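You operate a simulated robot arm through the tools that you are given. There is no shell and no other tool.

You run a simulated robot arm. Do the job below in one go: nothing can be reset, and whatever is moved stays where it is left.

## Task
Move the yellow take-up plate to the mark on the black clipboard and clamp it again at 50 N m.
Fine: both black clamp bolts backed off first; blue driver, no red lamp, back in its dock; flange bolts untouched.

It is judged by the outcome, as a careful person would: the job done as asked, and still so three seconds after it is handed in. It fails if anything else is knocked over, pushed out of place, dropped, spilled or broken.

## Robot
A 6-joint arm with a three-finger gripper, fixed in place. Base frame: the origin is on the floor under the middle of its stand, x ahead of it, y to its left, z up; the work surface is at about z = 0.85. Readings come in m, degrees, newtons and seconds.
It reaches about 1.213 m from its shoulder. Its first joint turns from -166.0 to 166.0 degrees. Payload 4.89 kg.
The tool frame sits at the grasp point between the pads (the TCP): z along the fingers, y along the line on which they close. The tips reach 0.03 m beyond it. The gripper opens to 0.164 m; its body begins 0.125 m behind the TCP.
Orientation is that of the tool frame in the base frame, as a unit quaternion [x, y, z, w]. With the fingers straight down and closing along the base's y, the tool's x points along the base's -x, its y along +y and its z along -z.

## Interface
- The arm moves only by the tool move_arm. Its argument "commands" is one flat list of numbers, 7 for each row, row after row: the shift along the base's x, y, z in units of 200 mm (1.0 is 200 mm), then the turn, a rotation vector about the base's x, y, z in units of 90 degrees (1.0 is 90 degrees), then the opening in per cent of the stroke, from 0 (shut) to 100 (fully open). In form: [tx, ty, tz, rx, ry, rz, jaw, tx, ty, tz, rx, ry, rz, jaw, ...]. A call has 1 to 20 rows; each row is the pose to reach, as a shift and turn from the pose commanded when the call began. A call with a number of a shift or a turn outside -1 to 1 is refused whole. A row lasts 0.2 s, in which the tool goes at most 0.05 m and 8.6 degrees; a call with a longer step from one row to the next is refused whole, and so is a gripper value outside its range. Where a pose cannot be reached the arm comes as near as it can. A force on the tool above 90 N (or 10 N above the force at the start of the call, whichever is more), or a blocked arm, ends the call early, and 0.2 s more pass. The fingers move at their own pace (about 0.108 m/s each) and stop on an object; they squeeze with about 43 N. The grip force told is the motor's: it shows also when the fingers shut on nothing. Time passes only in rows, and 0.2 s behind the last, so rows that repeat a pose let the fingers close. The reply holds the time, the measured pose of the TCP, the force on the tool along the base axes, the opening and the grip force, in the units named above and with some noise, with the torque about the TCP (base axes, N m) and any sound that the robot's microphone picked up.
- Cameras (640 x 400 px; columns grow to the right, rows downward): "scene" is fixed at [0.2241, 0.4862, 1.5599]; the picture's right is [-0.78, -0.63, 0.00], its down [-0.31, 0.38, -0.87] and it looks along [0.55, -0.68, -0.48] (base axes); focal length 331 px, centre (320, 200). "wrist" rides on the gripper at [0.076, -0.002, -0.152] in the tool frame; the picture's right is [0.02, 1.00, 0.00], its down [-0.88, 0.02, -0.47] and it looks along [-0.47, 0.01, 0.88] (tool axes); focal length 247 px, centre (320, 200). There is no depth. A picture from a camera that has moved, and an enlarged one, comes with that camera's place and axes in the base frame and with its lens. The place of the scene camera against the robot may be out by one fixed shift of up to 0.025 m in any direction.
- camera(camera): a new picture of that camera. No time passes.
- slide_trunk(by): moves the trunk up (or, below 0, down) by that many m; the arm rides with it, the base frame stays. It gives what a move gives, with no picture.
- zoom(camera, box): a new picture of the part [left, top, right, bottom] of that camera's present view, enlarged. No time passes.
- sign_off(): hands the job in; it is judged then, once.

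Places have to be worked out from the pictures, the camera data and where the tool is seen. Open the gripper and draw the arm clear of the work before you hand the job in, unless the task says otherwise.

The tools are called after "Request:" as a command line: name --argument value ..., lists and objects as JSON in quotes. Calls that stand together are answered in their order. move_arm: Moves the arm, as the interface text tells. Its arguments: {"type":"object","properties":{"commands":{"type":"array"}},"required":["commands"]} The other tools are called the same way: slide_trunk (by) moves the trunk up or down; camera (camera) takes a picture; zoom (camera, box) takes an enlarged picture of a part of a camera's view; sign_off () hands the job in.

At the start:

```text
t: 0.0
tcp_pos: [0.5191, -0.1698, 1.3285]
tool_rot: [0.0, 1.0, 0.0, 0.0]
contact_force: [-0.5, -0.5, -0.2]
ft_torque: [0.02, -0.03, 0.04]
gripper_width: 0.1641
gripper_force: 0.0
trunk travel left (down, up): [-0.175, 0.215]
```

scene: 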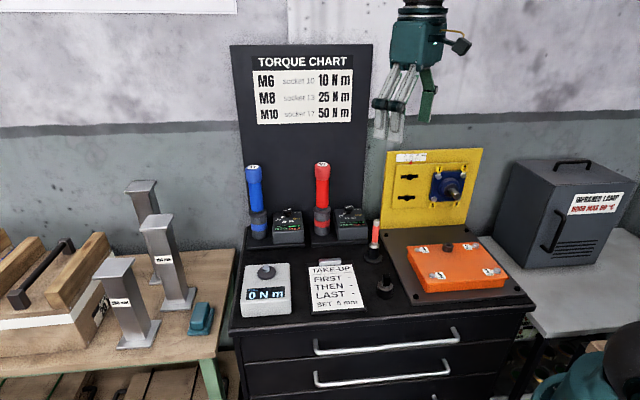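
wrist: 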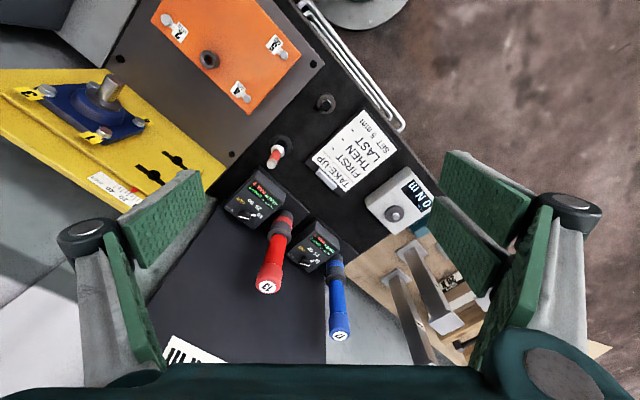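

The scene shows a tool cart with two drivers in docks (blue, red), a torque setter reading 0 N m, a clipboard, a yellow plate standing at the back with a blue bearing, and an orange plate. I'll look closer at each before moving.

Request:
zoom --camera "scene" --box '[360, 130, 520, 230]'

Request:
zoom --camera "scene" --box '[230, 220, 390, 320]'

Request:
zoom --camera "scene" --box '[230, 40, 390, 140]'

Request:
zoom --camera "scene" --box '[230, 150, 390, 250]'

Request:
zoom --camera "scene" --box '[360, 210, 540, 322]'

Request:
zoom --camera "wrist" --box '[0, 60, 240, 210]'

Request:
zoom --camera "wrist" --box '[210, 80, 450, 230]'

Request:
zoom --camera "wrist" --box '[200, 160, 380, 350]'

```text
4.00 times, centred on (440, 180) of scene
camera zoom: at [0.2241, 0.4862, 1.5599], right [-0.78, -0.63, 0.0], down [-0.31, 0.38, -0.87], along [0.55, -0.68, -0.48], focal length 1323 px, centre (-160, 280)
```

zoom: 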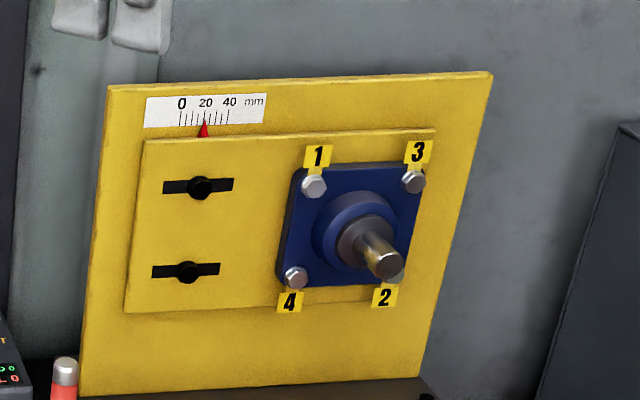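

```text
4.00 times, centred on (310, 270) of scene
camera zoom: at [0.2241, 0.4862, 1.5599], right [-0.78, -0.63, 0.0], down [-0.31, 0.38, -0.87], along [0.55, -0.68, -0.48], focal length 1323 px, centre (360, -80)
```

zoom: 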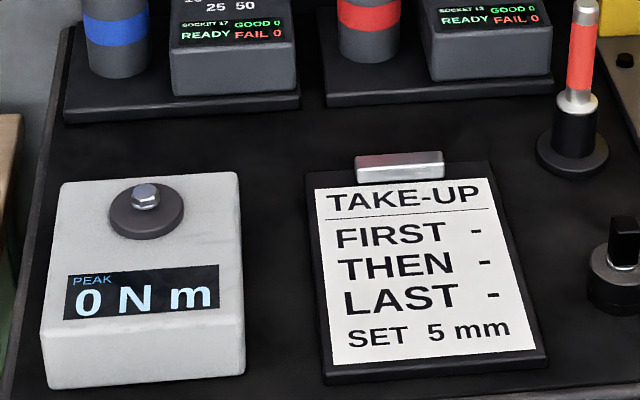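

```text
4.00 times, centred on (310, 90) of scene
camera zoom: at [0.2241, 0.4862, 1.5599], right [-0.78, -0.63, 0.0], down [-0.31, 0.38, -0.87], along [0.55, -0.68, -0.48], focal length 1323 px, centre (360, 640)
```

zoom: 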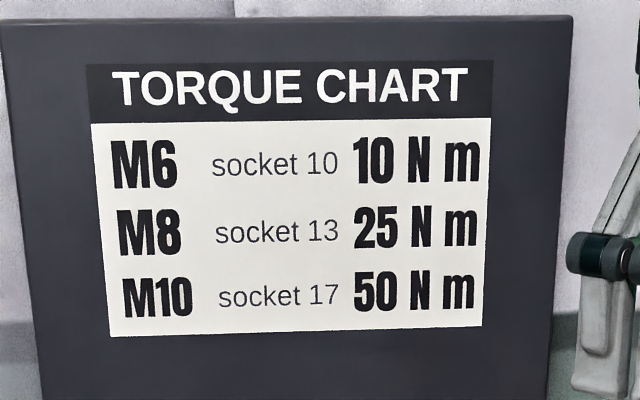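

```text
4.00 times, centred on (310, 200) of scene
camera zoom: at [0.2241, 0.4862, 1.5599], right [-0.78, -0.63, 0.0], down [-0.31, 0.38, -0.87], along [0.55, -0.68, -0.48], focal length 1323 px, centre (360, 200)
```

zoom: 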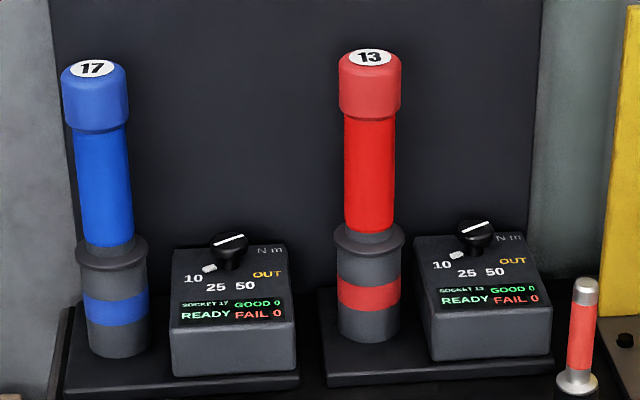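

```text
3.56 times, centred on (450, 266) of scene
camera zoom: at [0.2241, 0.4862, 1.5599], right [-0.78, -0.63, 0.0], down [-0.31, 0.38, -0.87], along [0.55, -0.68, -0.48], focal length 1176 px, centre (-142, -35)
```

zoom: 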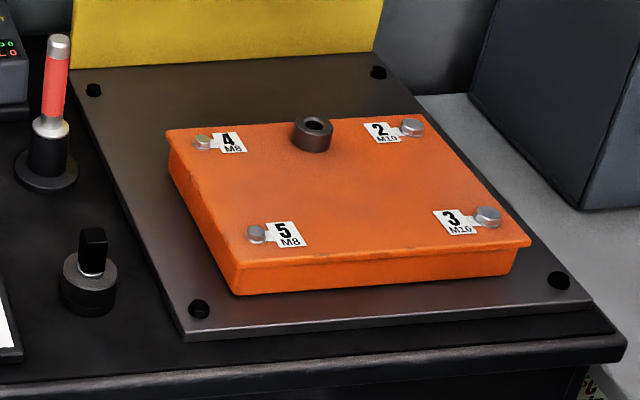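

```text
2.67 times, centred on (120, 135) of wrist
camera zoom: at [0.4421, -0.1712, 1.4821], right [-0.02, 1.0, 0.0], down [0.88, 0.02, 0.47], along [0.47, 0.01, -0.88], focal length 659 px, centre (853, 373)
```

zoom: 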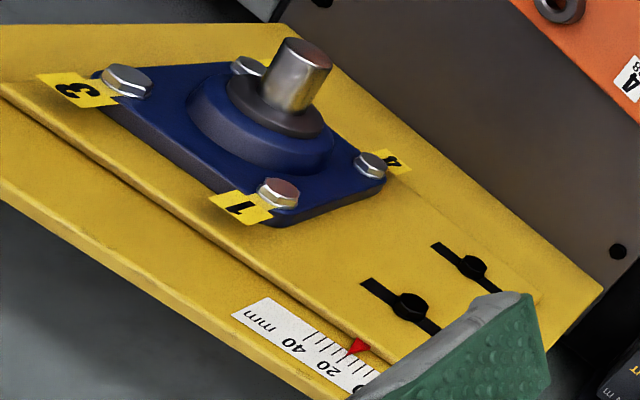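

```text
2.67 times, centred on (330, 155) of wrist
camera zoom: at [0.4421, -0.1712, 1.4821], right [-0.02, 1.0, 0.0], down [0.88, 0.02, 0.47], along [0.47, 0.01, -0.88], focal length 659 px, centre (293, 320)
```

zoom: 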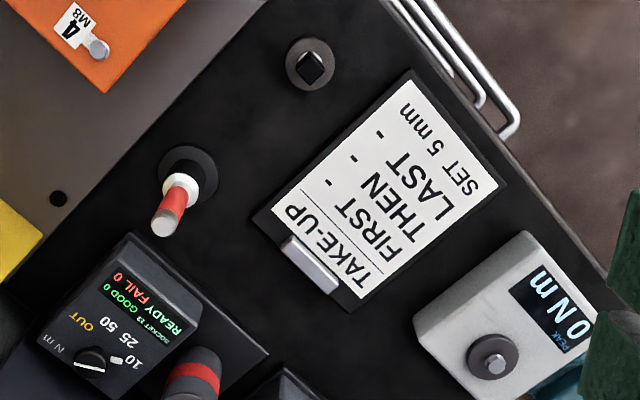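

```text
2.11 times, centred on (290, 255) of wrist
camera zoom: at [0.4421, -0.1712, 1.4821], right [-0.02, 1.0, 0.0], down [0.88, 0.02, 0.47], along [0.47, 0.01, -0.88], focal length 520 px, centre (383, 84)
```

zoom: 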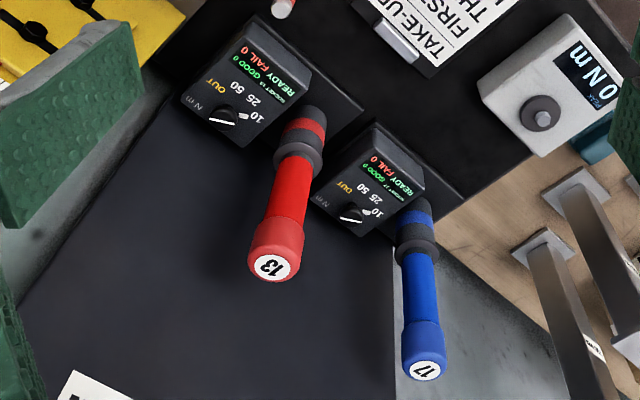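

The blue (socket 17) driver's dock dial sits at 10 with positions 10/25/50/OUT. The clipboard says SET 5 mm and the plate pointer is near 20 mm. The cart appears yawed about 45° to the base, so I'll turn the wrist to face it and move closer to the blue dock for accurate views.

Request:
move_arm --commands '[0.0905, 0.085, -0.05425, -0.01961, -0.04735, -0.04735, 100, 0.181, 0.17, -0.1085, -0.03922, -0.0947, -0.0947, 100, 0.2715, 0.255, -0.16275, -0.05883, -0.14205, -0.14205, 100, 0.362, 0.34, -0.217, -0.07844, -0.1894, -0.1894, 100, 0.4525, 0.425, -0.27125, -0.09805, -0.23675, -0.23675, 100, 0.543, 0.51, -0.3255, -0.11766, -0.2841, -0.2841, 100, 0.6335, 0.595, -0.37975, -0.13727, -0.33145, -0.33145, 100, 0.724, 0.68, -0.434, -0.15688, -0.3788, -0.3788, 100, 0.8145, 0.765, -0.48825, -0.17649, -0.42615, -0.42615, 100, 0.905, 0.85, -0.5425, -0.1961, -0.4735, -0.4735, 100]'

Request:
camera --camera "wrist"

Request:
camera --camera "scene"

```text
t: 2.2
tcp_pos: [0.6973, -0.0007, 1.221]
tool_rot: [0.355, 0.853, -0.147, 0.354]
contact_force: [-0.9, -1.2, 1.0]
ft_torque: [0.14, -0.1, 0.18]
gripper_width: 0.1639
gripper_force: 0.1
trunk travel left (down, up): [-0.175, 0.215]
```

```text
taken
camera wrist: at [0.5829, 0.1126, 1.2747], right [0.7, 0.72, -0.01], down [0.21, -0.19, 0.96], along [0.68, -0.67, -0.29], focal length 247 px, centre (320, 200)
```

wrist: 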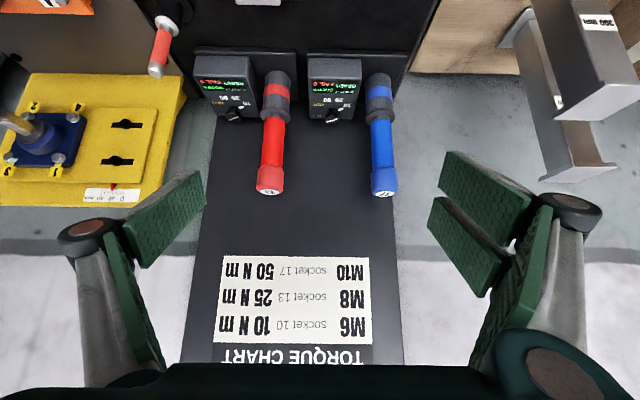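

```text
taken
```

scene: 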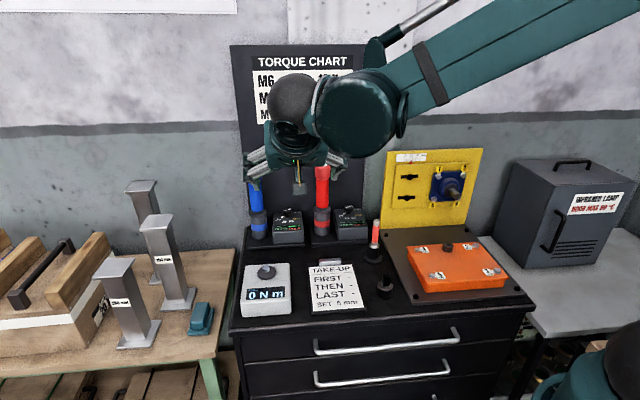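

The wrist image is upside down relative to the cart, but the docks, plate and chart are visible. I'll zoom on the blue dock dial, drivers and plate.

Request:
zoom --camera "wrist" --box '[290, 40, 418, 120]'

Request:
zoom --camera "wrist" --box '[240, 50, 432, 210]'

Request:
zoom --camera "wrist" --box '[0, 70, 208, 210]'

Request:
zoom --camera "wrist" --box '[75, 160, 155, 210]'

```text
5.00 times, centred on (354, 80) of wrist
camera zoom: at [0.5829, 0.1126, 1.2747], right [0.7, 0.72, -0.01], down [0.21, -0.19, 0.96], along [0.68, -0.67, -0.29], focal length 1235 px, centre (150, 800)
```

zoom: 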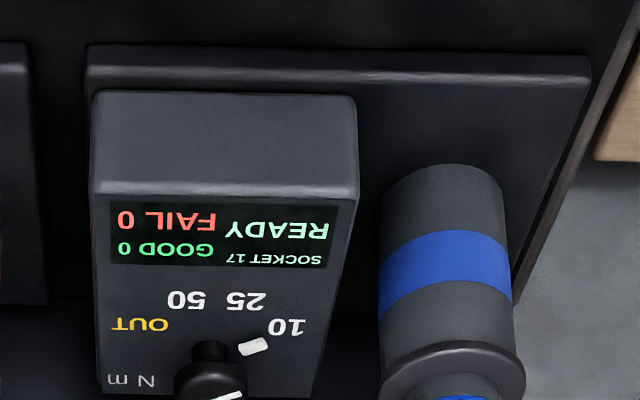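

```text
2.50 times, centred on (336, 130) of wrist
camera zoom: at [0.5829, 0.1126, 1.2747], right [0.7, 0.72, -0.01], down [0.21, -0.19, 0.96], along [0.68, -0.67, -0.29], focal length 617 px, centre (280, 375)
```

zoom: 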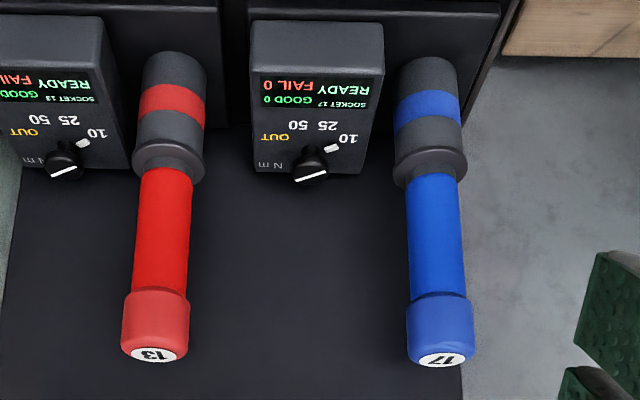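

```text
2.86 times, centred on (104, 140) of wrist
camera zoom: at [0.5829, 0.1126, 1.2747], right [0.7, 0.72, -0.01], down [0.21, -0.19, 0.96], along [0.68, -0.67, -0.29], focal length 706 px, centre (937, 371)
```

zoom: 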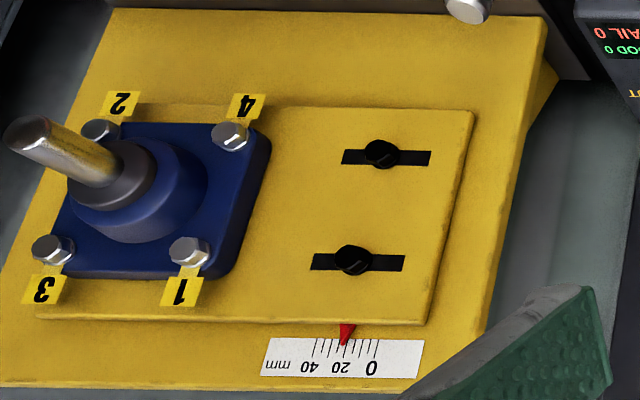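

```text
8.00 times, centred on (115, 185) of wrist
camera zoom: at [0.5829, 0.1126, 1.2747], right [0.7, 0.72, -0.01], down [0.21, -0.19, 0.96], along [0.68, -0.67, -0.29], focal length 1976 px, centre (1960, 320)
```

zoom: 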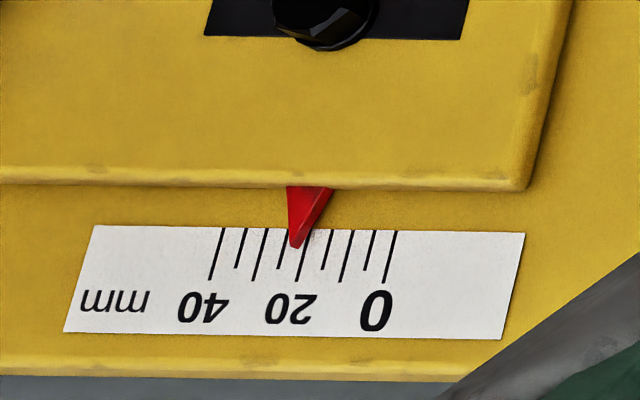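

Triangulating the two wrist views: blue driver axis ≈ (0.989, -0.113) with its top at z≈1.124, and the black clamp bolts ≈ (0.616, -0.465) at z≈1.072 and 0.994. I want a good look at the gripper shape and the dial before choosing a way to turn it.

Request:
zoom --camera "scene" --box '[220, 60, 412, 180]'

Request:
zoom --camera "wrist" --box '[300, 80, 364, 120]'

Request:
zoom --camera "wrist" --box '[300, 90, 364, 130]'

```text
3.33 times, centred on (316, 120) of scene
camera zoom: at [0.2241, 0.4862, 1.5599], right [-0.78, -0.63, 0.0], down [-0.31, 0.38, -0.87], along [0.55, -0.68, -0.48], focal length 1102 px, centre (333, 467)
```

zoom: 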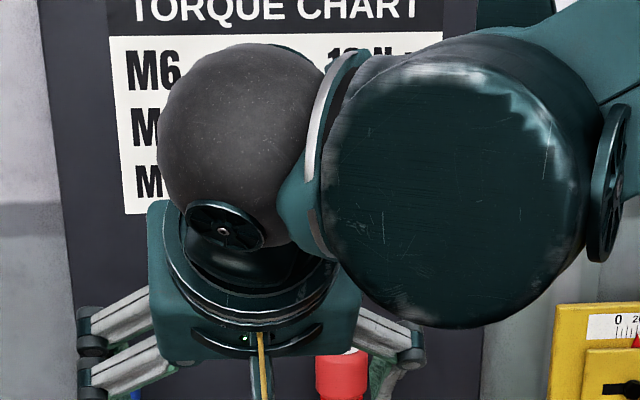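

```text
10.00 times, centred on (332, 100) of wrist
camera zoom: at [0.5829, 0.1126, 1.2747], right [0.7, 0.72, -0.01], down [0.21, -0.19, 0.96], along [0.68, -0.67, -0.29], focal length 2470 px, centre (200, 1200)
```

zoom: 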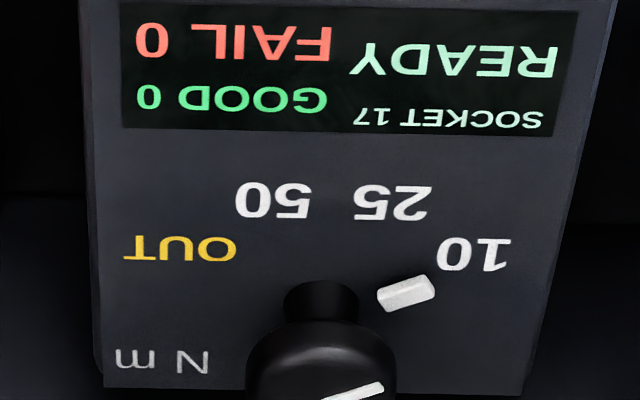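

```text
10.00 times, centred on (332, 110) of wrist
camera zoom: at [0.5829, 0.1126, 1.2747], right [0.7, 0.72, -0.01], down [0.21, -0.19, 0.96], along [0.68, -0.67, -0.29], focal length 2470 px, centre (200, 1100)
```

zoom: 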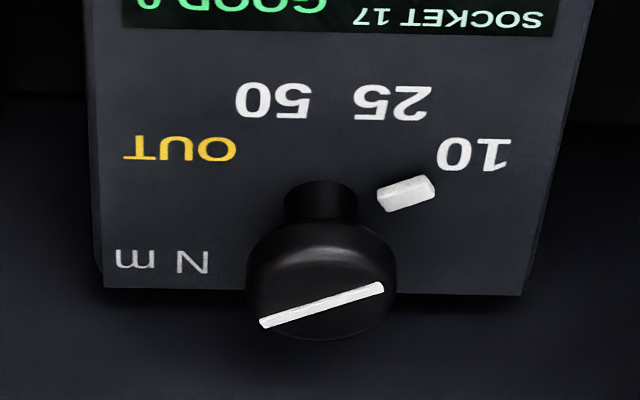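

The dial is a round mushroom knob with a white index, on a sloped panel tilted about 28° to the front. I'll move above it with the tool vertical so the camera looks straight along the panel normal, and narrow the fingers to see how slim the hand gets.

Request:
move_arm --commands '[0.1058, -0.0797, -0.0329, 0.0505, 0.0505, 0, 60, 0.2116, -0.1594, -0.0657, 0.101, 0.101, 0, 40, 0.3174, -0.2391, -0.0986, 0.1515, 0.1515, 0, 20, 0.4231, -0.3189, -0.1314, 0.202, 0.202, 0, 20, 0.5289, -0.3986, -0.1643, 0.2525, 0.2525, 0, 20, 0.6347, -0.4783, -0.1971, 0.303, 0.303, 0, 20, 0.7405, -0.558, -0.23, 0.35355, 0.35355, 0, 20, 0.7405, -0.558, -0.23, 0.35355, 0.35355, 0, 20]'

Request:
camera --camera "wrist"

Request:
camera --camera "scene"

```text
t: 4.0
tcp_pos: [0.848, -0.1117, 1.174]
tool_rot: [0.383, 0.924, 0.001, -0.001]
contact_force: [1.1, 0.1, -1.4]
ft_torque: [0.11, 0.19, 0.0]
gripper_width: 0.0328
gripper_force: 0.0
trunk travel left (down, up): [-0.175, 0.215]
```

```text
taken
camera wrist: at [0.7932, -0.0592, 1.3271], right [0.69, 0.72, 0.0], down [0.64, -0.61, 0.47], along [0.34, -0.33, -0.88], focal length 247 px, centre (320, 200)
```

wrist: 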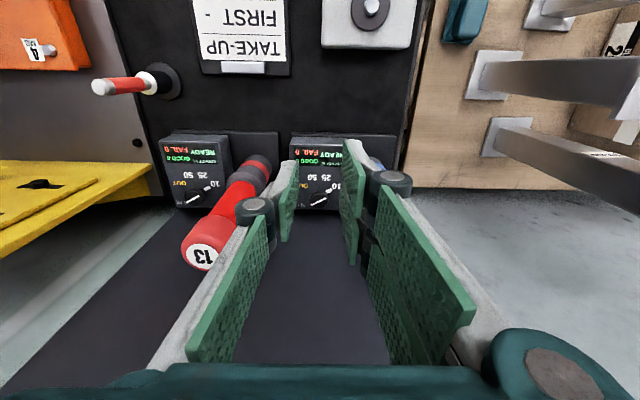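

```text
taken
```

scene: 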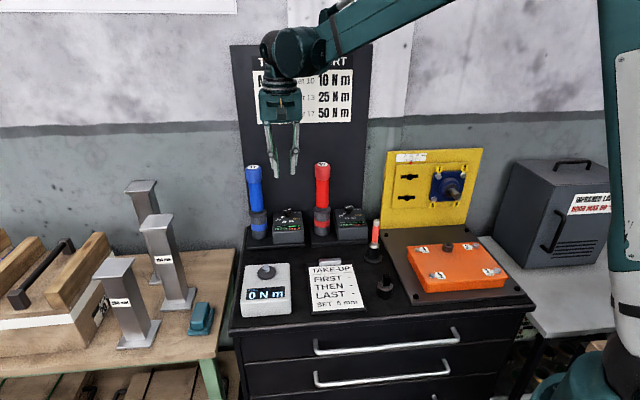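

Request:
zoom --camera "scene" --box '[230, 20, 350, 180]'

Request:
zoom --camera "wrist" --box '[280, 130, 360, 220]'

```text
2.50 times, centred on (290, 100) of scene
camera zoom: at [0.2241, 0.4862, 1.5599], right [-0.78, -0.63, 0.0], down [-0.31, 0.38, -0.87], along [0.55, -0.68, -0.48], focal length 827 px, centre (395, 450)
```

zoom: 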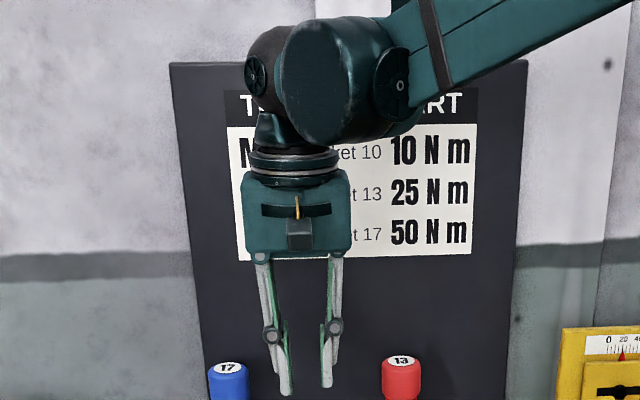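

```text
4.44 times, centred on (320, 175) of wrist
camera zoom: at [0.7932, -0.0592, 1.3271], right [0.69, 0.72, 0.0], down [0.64, -0.61, 0.47], along [0.34, -0.33, -0.88], focal length 1098 px, centre (320, 311)
```

zoom: 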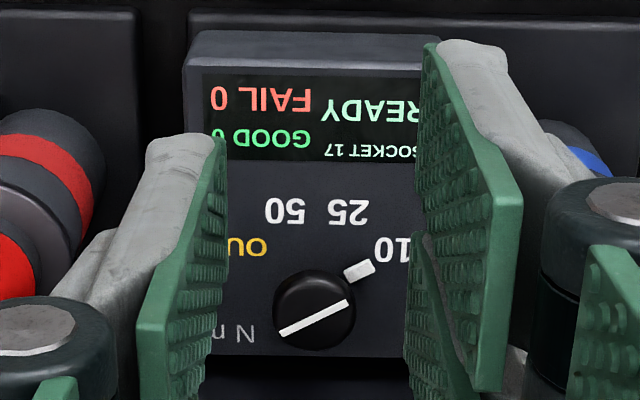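

Key finding: the dial panel is horizontal at z≈0.916, the knob is ~33 mm across with its top at (0.940, -0.203, 0.9425), and the chart board's face is only ~48 mm behind it. Since the drivers stand ~0.1 m to either side, I'll turn the hand 90° in free space to see its side profile and judge clearances.

Request:
move_arm --commands '[-0.02, 0.02, 0.02, 0, 0, -0.09, 20, -0.04, 0.04, 0.04, 0, 0, -0.18, 20, -0.06, 0.06, 0.06, 0, 0, -0.27, 20, -0.08, 0.08, 0.08, 0, 0, -0.36, 20, -0.1, 0.1, 0.1, 0, 0, -0.45, 20, -0.12, 0.12, 0.12, 0, 0, -0.54, 20, -0.14, 0.14, 0.14, 0, 0, -0.63, 20, -0.16, 0.16, 0.16, 0, 0, -0.72, 20, -0.18, 0.18, 0.18, 0, 0, -0.81, 20, -0.2, 0.2, 0.2, 0, 0, -0.9, 20, -0.2, 0.2, 0.2, 0, 0, -0.98, 20]'

Request:
zoom --camera "scene" --box '[220, 20, 380, 180]'

```text
t: 6.4
tcp_pos: [0.8066, -0.071, 1.2142]
tool_rot: [0.918, 0.396, 0.0, 0.0]
contact_force: [0.5, -0.2, 0.5]
ft_torque: [-0.01, -0.01, 0.0]
gripper_width: 0.0327
gripper_force: 0.0
trunk travel left (down, up): [-0.175, 0.215]
```

```text
2.50 times, centred on (300, 100) of scene
camera zoom: at [0.2241, 0.4862, 1.5599], right [-0.78, -0.63, 0.0], down [-0.31, 0.38, -0.87], along [0.55, -0.68, -0.48], focal length 827 px, centre (370, 450)
```

zoom: 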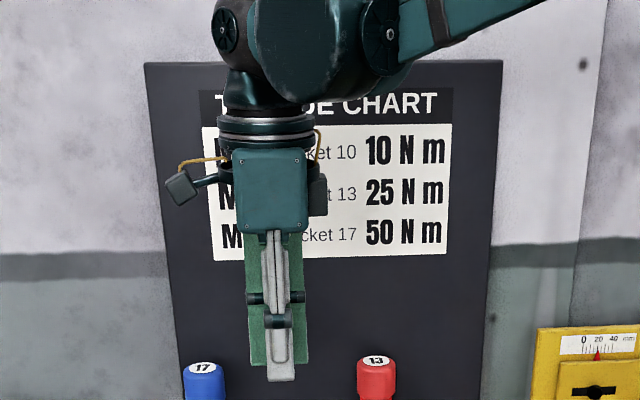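

The hand is ~0.11 m wide and ~0.08 m deep with a narrow single finger on the −y side, so leaning it ~25° to the front clears both the board and the drivers. I'll go to a point above the blue dial with that lean and the fingers open ~54 mm.

Request:
move_arm --commands '[0.0326, -0.021, -0.025, -0.0272, 0.002, 0.0777, 33, 0.0651, -0.042, -0.05, -0.0545, 0.0039, 0.1553, 33, 0.0977, -0.063, -0.075, -0.0817, 0.0059, 0.233, 33, 0.1302, -0.084, -0.1, -0.109, 0.0078, 0.3107, 33, 0.1628, -0.105, -0.125, -0.1362, 0.0098, 0.3884, 33, 0.1953, -0.126, -0.15, -0.1634, 0.0117, 0.466, 33, 0.2278, -0.147, -0.175, -0.1907, 0.0137, 0.5437, 33, 0.2604, -0.168, -0.2, -0.2179, 0.0156, 0.6214, 33, 0.2929, -0.189, -0.225, -0.2451, 0.0176, 0.699, 33, 0.3255, -0.21, -0.25, -0.2724, 0.0195, 0.7767, 33, 0.358, -0.231, -0.275, -0.2996, 0.0215, 0.8544, 33, 0.358, -0.231, -0.275, -0.2996, 0.0215, 0.8544, 33]'

Request:
camera --camera "wrist"

Request:
zoom --camera "scene" --box '[220, 60, 380, 260]'

```text
t: 9.0
tcp_pos: [0.8795, -0.1171, 1.1586]
tool_rot: [0.45, 0.866, -0.1, 0.192]
contact_force: [-0.2, -0.5, -0.4]
ft_torque: [0.02, -0.03, 0.01]
gripper_width: 0.0544
gripper_force: 0.0
trunk travel left (down, up): [-0.175, 0.215]
```

```text
taken
camera wrist: at [0.8006, -0.0088, 1.2658], right [0.81, 0.59, -0.01], down [0.36, -0.48, 0.8], along [0.47, -0.65, -0.6], focal length 247 px, centre (320, 200)
```

wrist: 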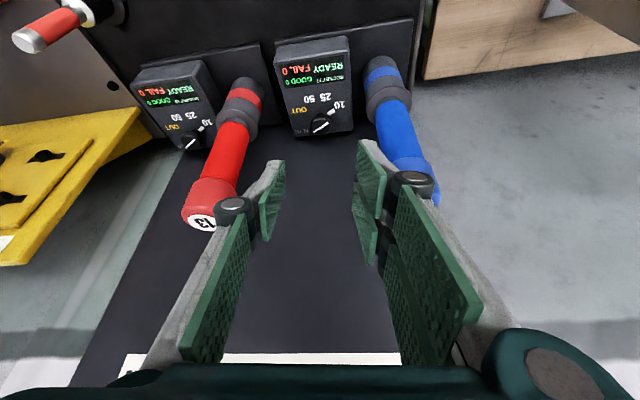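

```text
2.00 times, centred on (300, 160) of scene
camera zoom: at [0.2241, 0.4862, 1.5599], right [-0.78, -0.63, 0.0], down [-0.31, 0.38, -0.87], along [0.55, -0.68, -0.48], focal length 661 px, centre (360, 280)
```

zoom: 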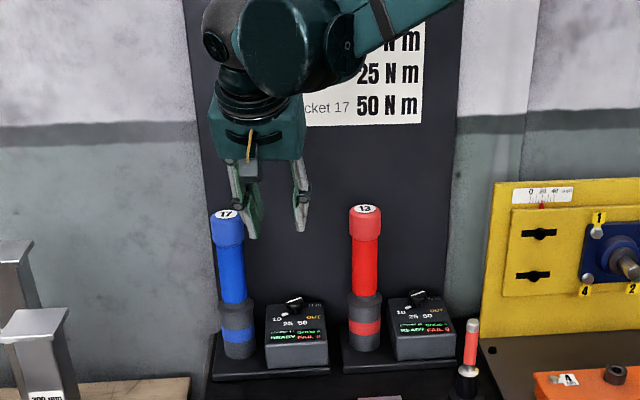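

The lean and opening look right, with the knob ahead between the fingers. I'll zoom on the dial for one more position check before going in.

Request:
zoom --camera "wrist" --box '[270, 90, 366, 150]'

Request:
zoom --camera "wrist" --box '[330, 50, 458, 210]'

```text
6.67 times, centred on (318, 120) of wrist
camera zoom: at [0.8006, -0.0088, 1.2658], right [0.81, 0.59, -0.01], down [0.36, -0.48, 0.8], along [0.47, -0.65, -0.6], focal length 1646 px, centre (333, 733)
```

zoom: 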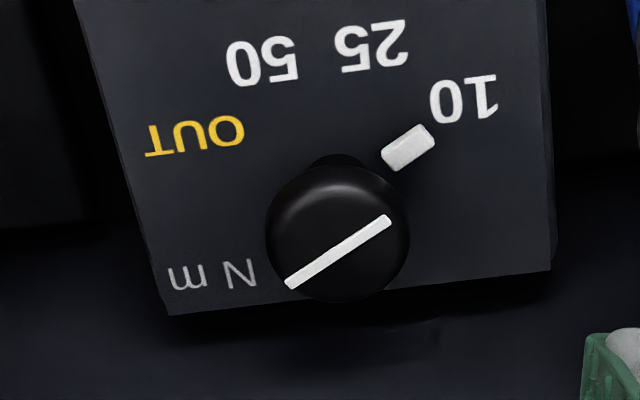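

```text
2.50 times, centred on (394, 130) of wrist
camera zoom: at [0.8006, -0.0088, 1.2658], right [0.81, 0.59, -0.01], down [0.36, -0.48, 0.8], along [0.47, -0.65, -0.6], focal length 617 px, centre (135, 375)
```

zoom: 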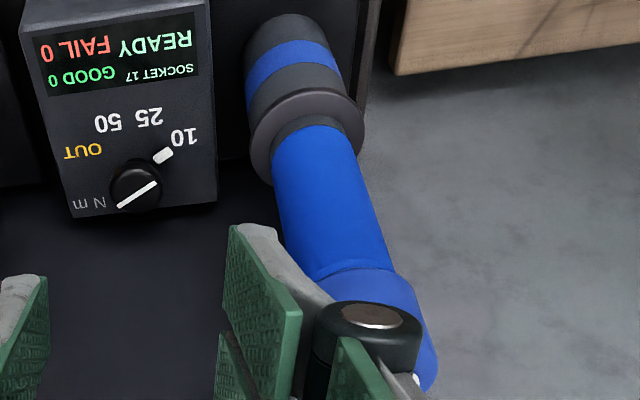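

The fresh view puts the knob within ~3 mm of my estimate. I'll advance along the finger axis to ~5 cm short of the grip and check.

Request:
move_arm --commands '[0.0529, -0.075, -0.1926, 0, 0, 0, 33, 0.1058, -0.15, -0.3853, 0, 0, 0, 33, 0.1586, -0.225, -0.5779, 0, 0, 0, 33, 0.2115, -0.3, -0.7705, 0, 0, 0, 33]'

Request:
camera --camera "wrist"

Request:
zoom --camera "scene" --box '[220, 120, 380, 260]'

```text
t: 10.0
tcp_pos: [0.9204, -0.1773, 1.0062]
tool_rot: [0.45, 0.866, -0.1, 0.192]
contact_force: [-0.9, 0.6, 0.8]
ft_torque: [-0.04, -0.11, 0.08]
gripper_width: 0.054
gripper_force: 0.1
trunk travel left (down, up): [-0.175, 0.215]
```

```text
taken
camera wrist: at [0.8419, -0.068, 1.1125], right [0.81, 0.59, -0.01], down [0.36, -0.48, 0.8], along [0.47, -0.65, -0.6], focal length 247 px, centre (320, 200)
```

wrist: 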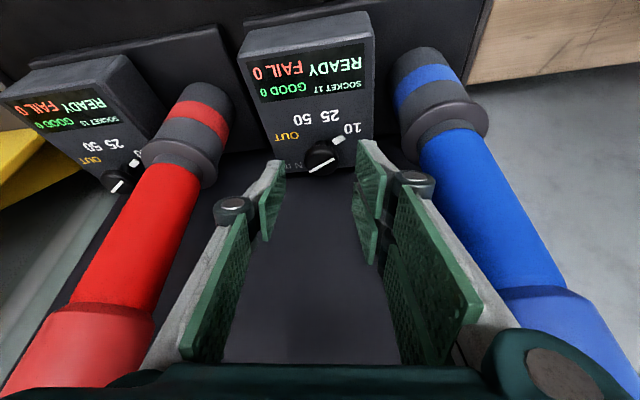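

```text
2.86 times, centred on (300, 190) of scene
camera zoom: at [0.2241, 0.4862, 1.5599], right [-0.78, -0.63, 0.0], down [-0.31, 0.38, -0.87], along [0.55, -0.68, -0.48], focal length 945 px, centre (377, 229)
```

zoom: 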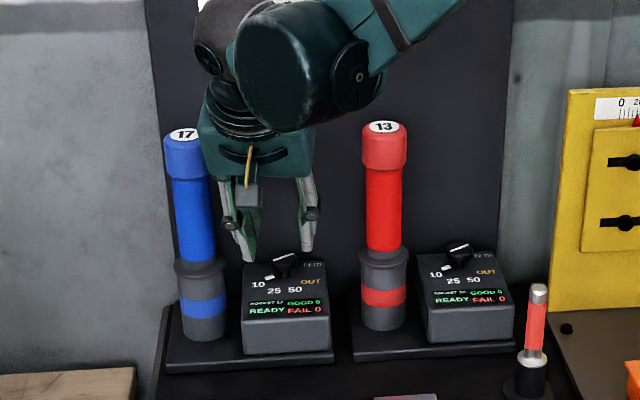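

The gripper is centred over the knob and clear of both drivers. I'll go the last 4.5 cm in small steps with the fingers open.

Request:
move_arm --commands '[0.0202, -0.0288, -0.0755, 0, 0, 0, 33, 0.0404, -0.0577, -0.151, 0, 0, 0, 33, 0.0605, -0.0865, -0.2235, 0, 0, 0, 33]'

Request:
camera --camera "wrist"

Request:
zoom --camera "wrist" --box '[240, 120, 400, 220]'

Request:
zoom --camera "scene" --box '[240, 170, 336, 250]'

```text
t: 10.8
tcp_pos: [0.9331, -0.1947, 0.9606]
tool_rot: [0.45, 0.866, -0.1, 0.192]
contact_force: [0.1, -0.1, 0.4]
ft_torque: [-0.05, -0.09, 0.01]
gripper_width: 0.054
gripper_force: 0.0
trunk travel left (down, up): [-0.175, 0.215]
```

```text
taken
camera wrist: at [0.8551, -0.0856, 1.0673], right [0.81, 0.59, -0.01], down [0.36, -0.48, 0.8], along [0.47, -0.65, -0.6], focal length 247 px, centre (320, 200)
```

wrist: 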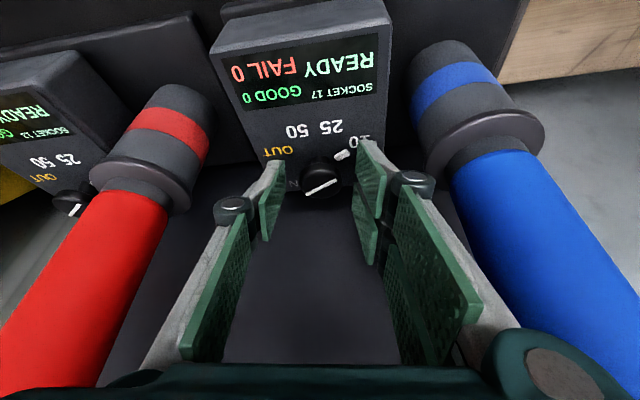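

```text
4.00 times, centred on (320, 170) of wrist
camera zoom: at [0.8551, -0.0856, 1.0673], right [0.81, 0.59, -0.01], down [0.36, -0.48, 0.8], along [0.47, -0.65, -0.6], focal length 988 px, centre (320, 320)
```

zoom: 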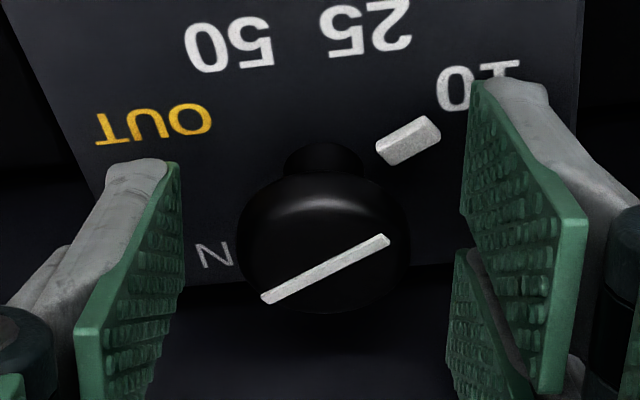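

```text
5.00 times, centred on (288, 210) of scene
camera zoom: at [0.2241, 0.4862, 1.5599], right [-0.78, -0.63, 0.0], down [-0.31, 0.38, -0.87], along [0.55, -0.68, -0.48], focal length 1654 px, centre (480, 150)
```

zoom: 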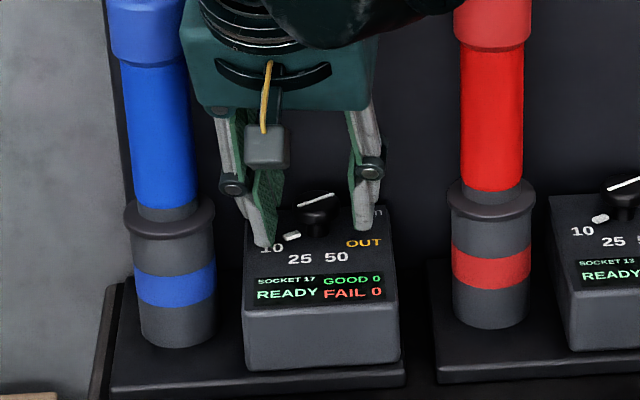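

The knob is centred between the pads and nothing is touching. I'll close on it.

Request:
move_arm --commands '[0, 0, 0, 0, 0, 0, 20, 0, 0, 0, 0, 0, 0, 10, 0, 0, 0, 0, 0, 0, 5]'

Request:
zoom --camera "wrist" --box '[240, 120, 400, 220]'

```text
t: 11.6
tcp_pos: [0.9331, -0.194, 0.9591]
tool_rot: [0.45, 0.867, -0.1, 0.192]
contact_force: [5.6, 0.9, -0.1]
ft_torque: [0.01, -0.12, 0.09]
gripper_width: 0.0324
gripper_force: 43.5
trunk travel left (down, up): [-0.175, 0.215]
```

```text
4.00 times, centred on (320, 170) of wrist
camera zoom: at [0.8556, -0.0857, 1.0671], right [0.81, 0.59, -0.01], down [0.36, -0.48, 0.8], along [0.47, -0.65, -0.6], focal length 988 px, centre (320, 320)
```

zoom: 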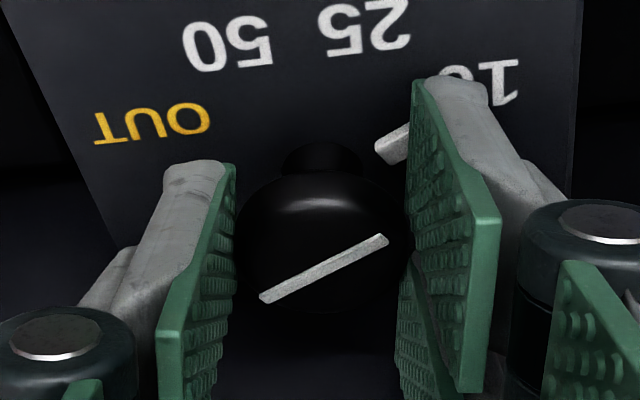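

Gripped at 32 mm with a small side force. Now I rotate about the knob's vertical axis by +40° (10 → 25), keeping the grip.

Request:
move_arm --commands '[-0.0062, -0.005, 0, 0, 0, 0.0889, 5, -0.0116, -0.0108, 0, 0, 0, 0.1778, 5, -0.0161, -0.0172, 0, 0, 0, 0.2667, 5, -0.0197, -0.0243, 0, 0, 0, 0.3556, 5, -0.0223, -0.0318, 0, 0, 0, 0.4444, 5, -0.0223, -0.0318, 0, 0, 0, 0.4444, 5]'

Request:
zoom --camera "wrist" --box '[240, 120, 400, 220]'

Request:
zoom --camera "scene" --box '[240, 170, 336, 250]'

```text
t: 13.0
tcp_pos: [0.9292, -0.2018, 0.9615]
tool_rot: [0.127, 0.968, -0.028, 0.215]
contact_force: [3.5, -7.6, 10.1]
ft_torque: [-0.36, 0.0, -0.11]
gripper_width: 0.0326
gripper_force: 42.9
trunk travel left (down, up): [-0.175, 0.215]
```

```text
4.00 times, centred on (320, 170) of wrist
camera zoom: at [0.7994, -0.1686, 1.0674], right [0.24, 0.97, -0.01], down [0.58, -0.13, 0.8], along [0.78, -0.2, -0.6], focal length 988 px, centre (320, 320)
```

zoom: 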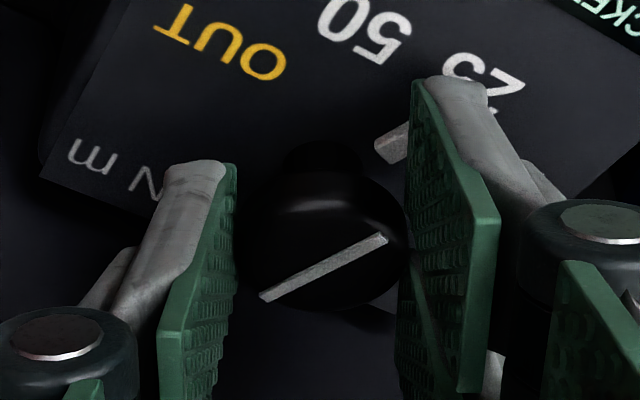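

```text
5.00 times, centred on (288, 210) of scene
camera zoom: at [0.2241, 0.4862, 1.5599], right [-0.78, -0.63, 0.0], down [-0.31, 0.38, -0.87], along [0.55, -0.68, -0.48], focal length 1654 px, centre (480, 150)
```

zoom: 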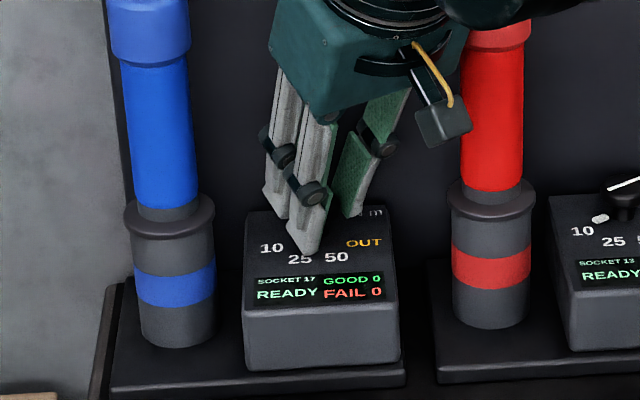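

The index moved with the hand to 25. I'll release, swing back 40° with open fingers, and re-grip.

Request:
move_arm --commands '[0, 0, 0, 0, 0, 0, 33, 0, 0, 0, 0, 0, 0, 33, 0.0026, 0.0075, 0, 0, 0, -0.0889, 33, 0.0062, 0.0146, 0, 0, 0, -0.1778, 33, 0.0107, 0.021, 0, 0, 0, -0.2667, 33, 0.0161, 0.0268, 0, 0, 0, -0.3556, 33, 0.0223, 0.0318, 0, 0, 0, -0.4444, 33, 0.0223, 0.0318, 0, 0, 0, -0.4444, 20, 0.0223, 0.0318, 0, 0, 0, -0.4444, 10, 0.0223, 0.0318, 0, 0, 0, -0.4444, 5]'

Request:
zoom --camera "wrist" --box '[240, 120, 400, 220]'

```text
t: 15.2
tcp_pos: [0.9342, -0.194, 0.9616]
tool_rot: [0.449, 0.867, -0.099, 0.193]
contact_force: [8.6, 3.2, 6.1]
ft_torque: [-0.17, -0.45, 0.11]
gripper_width: 0.0323
gripper_force: 43.2
trunk travel left (down, up): [-0.175, 0.215]
```

```text
4.00 times, centred on (320, 170) of wrist
camera zoom: at [0.8557, -0.0857, 1.0672], right [0.81, 0.59, -0.01], down [0.36, -0.48, 0.8], along [0.47, -0.65, -0.6], focal length 988 px, centre (320, 320)
```

zoom: 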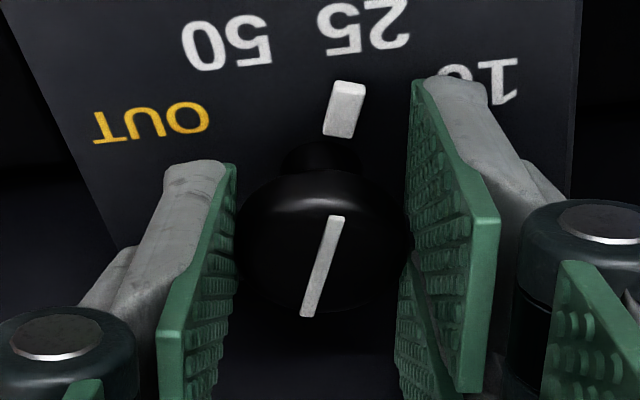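

The dial stays at 25 and I have it again. I'll turn another 40° to 50, release, swing back and re-grip in one sequence.

Request:
move_arm --commands '[-0.0062, -0.005, 0, 0, 0, 0.0889, 5, -0.0116, -0.0108, 0, 0, 0, 0.1778, 5, -0.0161, -0.0172, 0, 0, 0, 0.2667, 5, -0.0197, -0.0243, 0, 0, 0, 0.3556, 5, -0.0223, -0.0318, 0, 0, 0, 0.4444, 5, -0.0223, -0.0318, 0, 0, 0, 0.4444, 5, -0.0223, -0.0318, 0, 0, 0, 0.4444, 33, -0.0223, -0.0318, 0, 0, 0, 0.4444, 33, -0.0197, -0.0243, 0, 0, 0, 0.3556, 33, -0.0161, -0.0172, 0, 0, 0, 0.2667, 33, -0.0116, -0.0108, 0, 0, 0, 0.1778, 33, -0.0062, -0.005, 0, 0, 0, 0.0889, 33, 0, 0, 0, 0, 0, 0, 33, 0, 0, 0, 0, 0, 0, 20, 0, 0, 0, 0, 0, 0, 10, 0, 0, 0, 0, 0, 0, 5]'

Request:
zoom --camera "wrist" --box '[240, 120, 400, 220]'

```text
t: 18.6
tcp_pos: [0.9339, -0.1937, 0.9609]
tool_rot: [0.451, 0.866, -0.101, 0.193]
contact_force: [7.1, 0.4, 4.0]
ft_torque: [-0.26, -0.42, 0.09]
gripper_width: 0.0322
gripper_force: 42.8
trunk travel left (down, up): [-0.175, 0.215]
```

```text
4.00 times, centred on (320, 170) of wrist
camera zoom: at [0.8557, -0.0858, 1.0671], right [0.81, 0.59, -0.01], down [0.36, -0.48, 0.8], along [0.47, -0.65, -0.6], focal length 988 px, centre (320, 320)
```

zoom: 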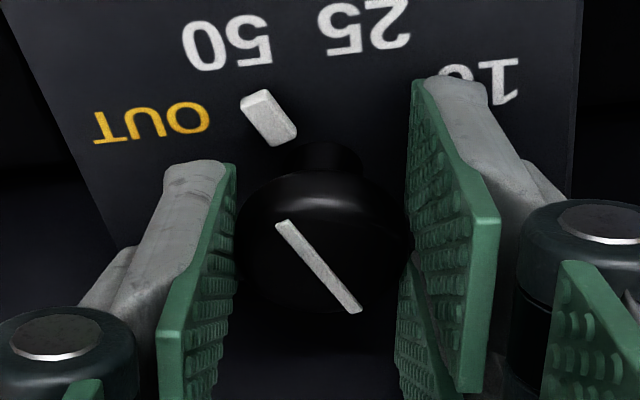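

The index now points to 50. One more 40° turn brings it to OUT; then I open, swing back and look.

Request:
move_arm --commands '[-0.0062, -0.005, 0, 0, 0, 0.0889, 5, -0.0116, -0.0108, 0, 0, 0, 0.1778, 5, -0.0161, -0.0172, 0, 0, 0, 0.2667, 5, -0.0197, -0.0243, 0, 0, 0, 0.3556, 5, -0.0223, -0.0318, 0, 0, 0, 0.4444, 5, -0.0223, -0.0318, 0, 0, 0, 0.4444, 5, -0.0223, -0.0318, 0, 0, 0, 0.4444, 33, -0.0223, -0.0318, 0, 0, 0, 0.4444, 33, -0.0197, -0.0243, 0, 0, 0, 0.3556, 33, -0.0161, -0.0172, 0, 0, 0, 0.2667, 33, -0.0116, -0.0108, 0, 0, 0, 0.1778, 33, -0.0062, -0.005, 0, 0, 0, 0.0889, 33, 0, 0, 0, 0, 0, 0, 33]'

Request:
zoom --camera "wrist" --box '[240, 120, 400, 220]'

Request:
zoom --camera "scene" --box '[240, 170, 336, 250]'

```text
t: 21.4
tcp_pos: [0.9326, -0.1955, 0.9612]
tool_rot: [0.451, 0.866, -0.1, 0.191]
contact_force: [-1.2, 0.9, 0.8]
ft_torque: [0.05, -0.07, 0.03]
gripper_width: 0.054
gripper_force: 0.0
trunk travel left (down, up): [-0.175, 0.215]
```

```text
4.00 times, centred on (320, 170) of wrist
camera zoom: at [0.8555, -0.0861, 1.0674], right [0.81, 0.59, -0.01], down [0.36, -0.48, 0.8], along [0.47, -0.65, -0.6], focal length 988 px, centre (320, 320)
```

zoom: 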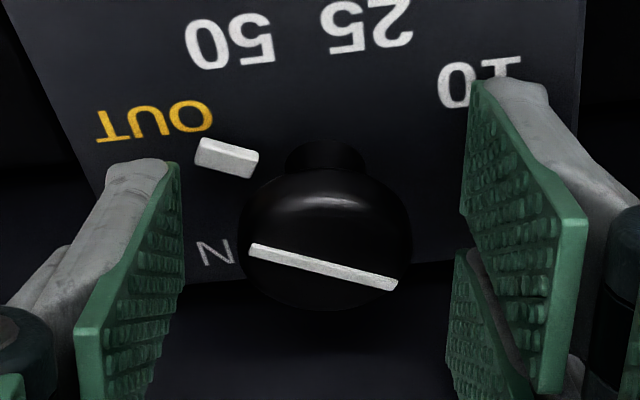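

```text
5.00 times, centred on (288, 210) of scene
camera zoom: at [0.2241, 0.4862, 1.5599], right [-0.78, -0.63, 0.0], down [-0.31, 0.38, -0.87], along [0.55, -0.68, -0.48], focal length 1654 px, centre (480, 150)
```

zoom: 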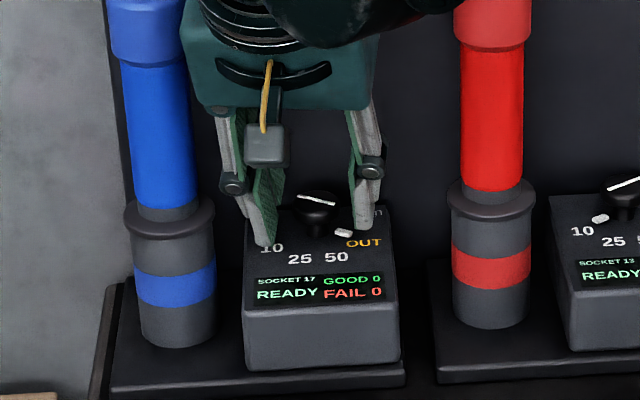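

The dial now reads OUT with the dock still READY. I'll back the hand out along the finger axis, then line up in front of the blue driver with a 45° downward lean.

Request:
move_arm --commands '[-0.0533, 0.0762, 0.1994, 0, 0, 0, 33, -0.1067, 0.1524, 0.3988, 0, 0, 0, 33, -0.16, 0.2286, 0.5982, 0, 0, 0, 33, -0.2134, 0.3048, 0.7976, 0, 0, 0, 33, -0.2667, 0.381, 0.997, 0, 0, 0, 33, -0.4081, 0.5224, 0.997, 0, 0, 0, 33]'

Request:
move_arm --commands '[0.0299, 0.1125, 0.023, -0.0426, -0.0358, 0.0275, 50, 0.0598, 0.225, 0.046, -0.0852, -0.0715, 0.055, 60, 0.0896, 0.3375, 0.069, -0.1278, -0.1073, 0.0825, 60, 0.1195, 0.45, 0.092, -0.1704, -0.143, 0.11, 60, 0.1195, 0.45, 0.092, -0.1704, -0.143, 0.11, 60]'

Request:
camera --camera "wrist"

Request:
zoom --camera "wrist" --box '[240, 40, 400, 240]'

```text
t: 22.8
tcp_pos: [0.8533, -0.0906, 1.16]
tool_rot: [0.451, 0.866, -0.101, 0.192]
contact_force: [1.4, -0.5, -2.5]
ft_torque: [0.08, 0.12, -0.03]
gripper_width: 0.054
gripper_force: 0.1
trunk travel left (down, up): [-0.175, 0.215]
```

```text
t: 24.0
tcp_pos: [0.8765, 0.0009, 1.1784]
tool_rot: [0.353, 0.853, -0.146, 0.354]
contact_force: [-1.3, 0.1, 0.0]
ft_torque: [-0.02, -0.01, -0.04]
gripper_width: 0.0984
gripper_force: 0.1
trunk travel left (down, up): [-0.175, 0.215]
```

```text
taken
camera wrist: at [0.7604, 0.1135, 1.2328], right [0.7, 0.72, -0.02], down [0.22, -0.19, 0.96], along [0.69, -0.67, -0.29], focal length 247 px, centre (320, 200)
```

wrist: 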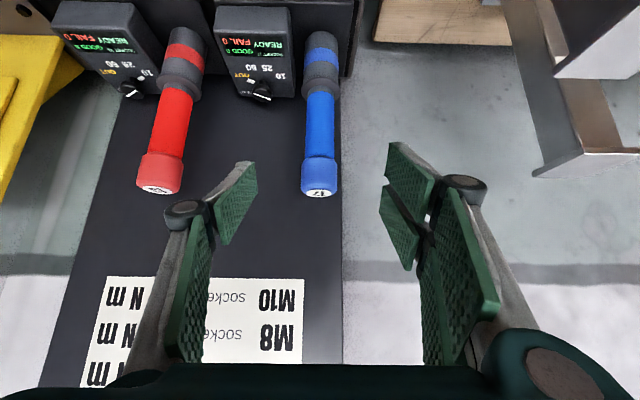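

```text
2.00 times, centred on (320, 140) of wrist
camera zoom: at [0.7604, 0.1135, 1.2328], right [0.7, 0.72, -0.02], down [0.22, -0.19, 0.96], along [0.69, -0.67, -0.29], focal length 494 px, centre (320, 320)
```

zoom: 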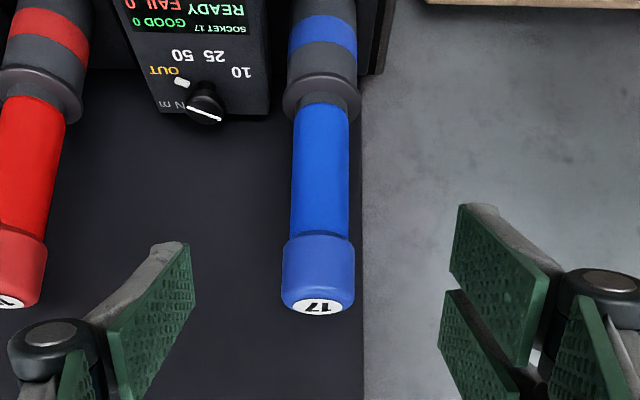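

The blue driver is centred in this view: axis at cart coordinates matching (0.990, -0.114), handle from z≈0.949 to 1.084. I'll advance along the 45° finger axis so the pads straddle the handle's middle.

Request:
move_arm --commands '[0.1136, -0.1132, -0.16, 0, 0, 0, 60, 0.2272, -0.2264, -0.32, 0, 0, 0, 60, 0.3408, -0.3396, -0.48, 0, 0, 0, 60, 0.4544, -0.4528, -0.64, 0, 0, 0, 60, 0.568, -0.566, -0.8, 0, 0, 0, 60]'

Request:
camera --camera "wrist"

Request:
zoom --camera "scene" --box '[200, 120, 360, 250]'

```text
t: 25.2
tcp_pos: [0.9874, -0.1131, 1.0198]
tool_rot: [0.353, 0.854, -0.146, 0.354]
contact_force: [-1.0, 0.5, 1.1]
ft_torque: [-0.03, -0.08, 0.03]
gripper_width: 0.0984
gripper_force: 0.1
trunk travel left (down, up): [-0.175, 0.215]
```

```text
taken
camera wrist: at [0.872, 0.0, 1.074], right [0.69, 0.72, -0.02], down [0.22, -0.19, 0.96], along [0.69, -0.67, -0.29], focal length 247 px, centre (320, 200)
```

wrist: 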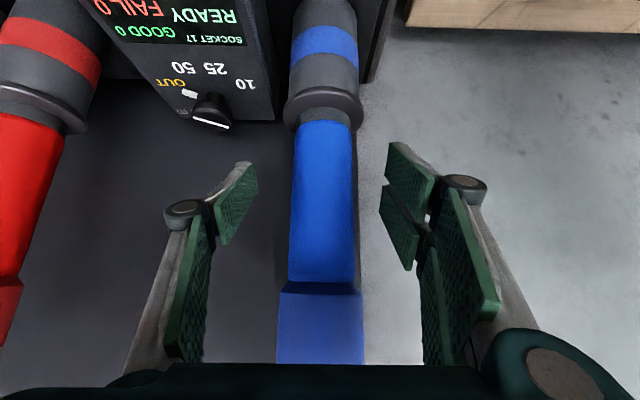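

```text
3.08 times, centred on (280, 185) of scene
camera zoom: at [0.2241, 0.4862, 1.5599], right [-0.78, -0.63, 0.0], down [-0.31, 0.38, -0.87], along [0.55, -0.68, -0.48], focal length 1018 px, centre (443, 246)
```

zoom: 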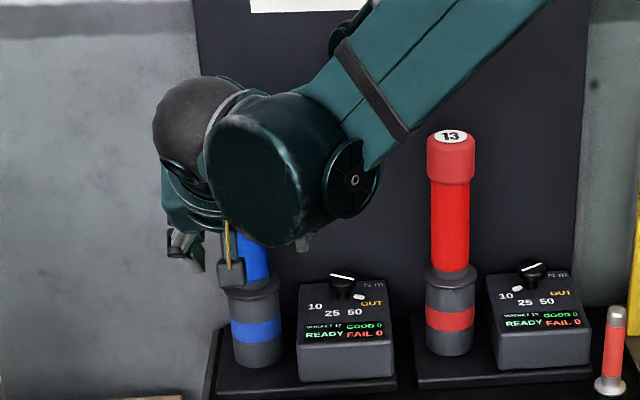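

The handle sits midway between the pads. I'll close on it.

Request:
move_arm --commands '[0, 0, 0, 0, 0, 0, 30, 0, 0, 0, 0, 0, 0, 10, 0, 0, 0, 0, 0, 0, 0, 0, 0, 0, 0, 0, 0, 0]'

Request:
camera --camera "wrist"

```text
t: 26.2
tcp_pos: [0.9878, -0.1144, 1.0197]
tool_rot: [0.353, 0.854, -0.146, 0.354]
contact_force: [0.2, 2.2, 0.5]
ft_torque: [0.1, -0.21, 0.07]
gripper_width: 0.0408
gripper_force: 43.0
trunk travel left (down, up): [-0.175, 0.215]
```

```text
taken
camera wrist: at [0.8728, -0.0005, 1.0737], right [0.7, 0.72, -0.02], down [0.22, -0.19, 0.96], along [0.68, -0.67, -0.29], focal length 247 px, centre (320, 200)
```

wrist: 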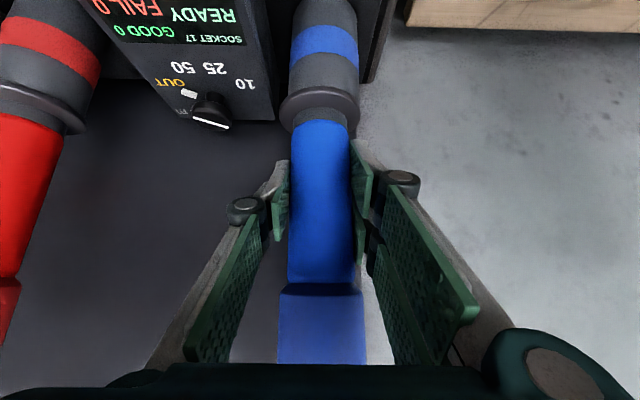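

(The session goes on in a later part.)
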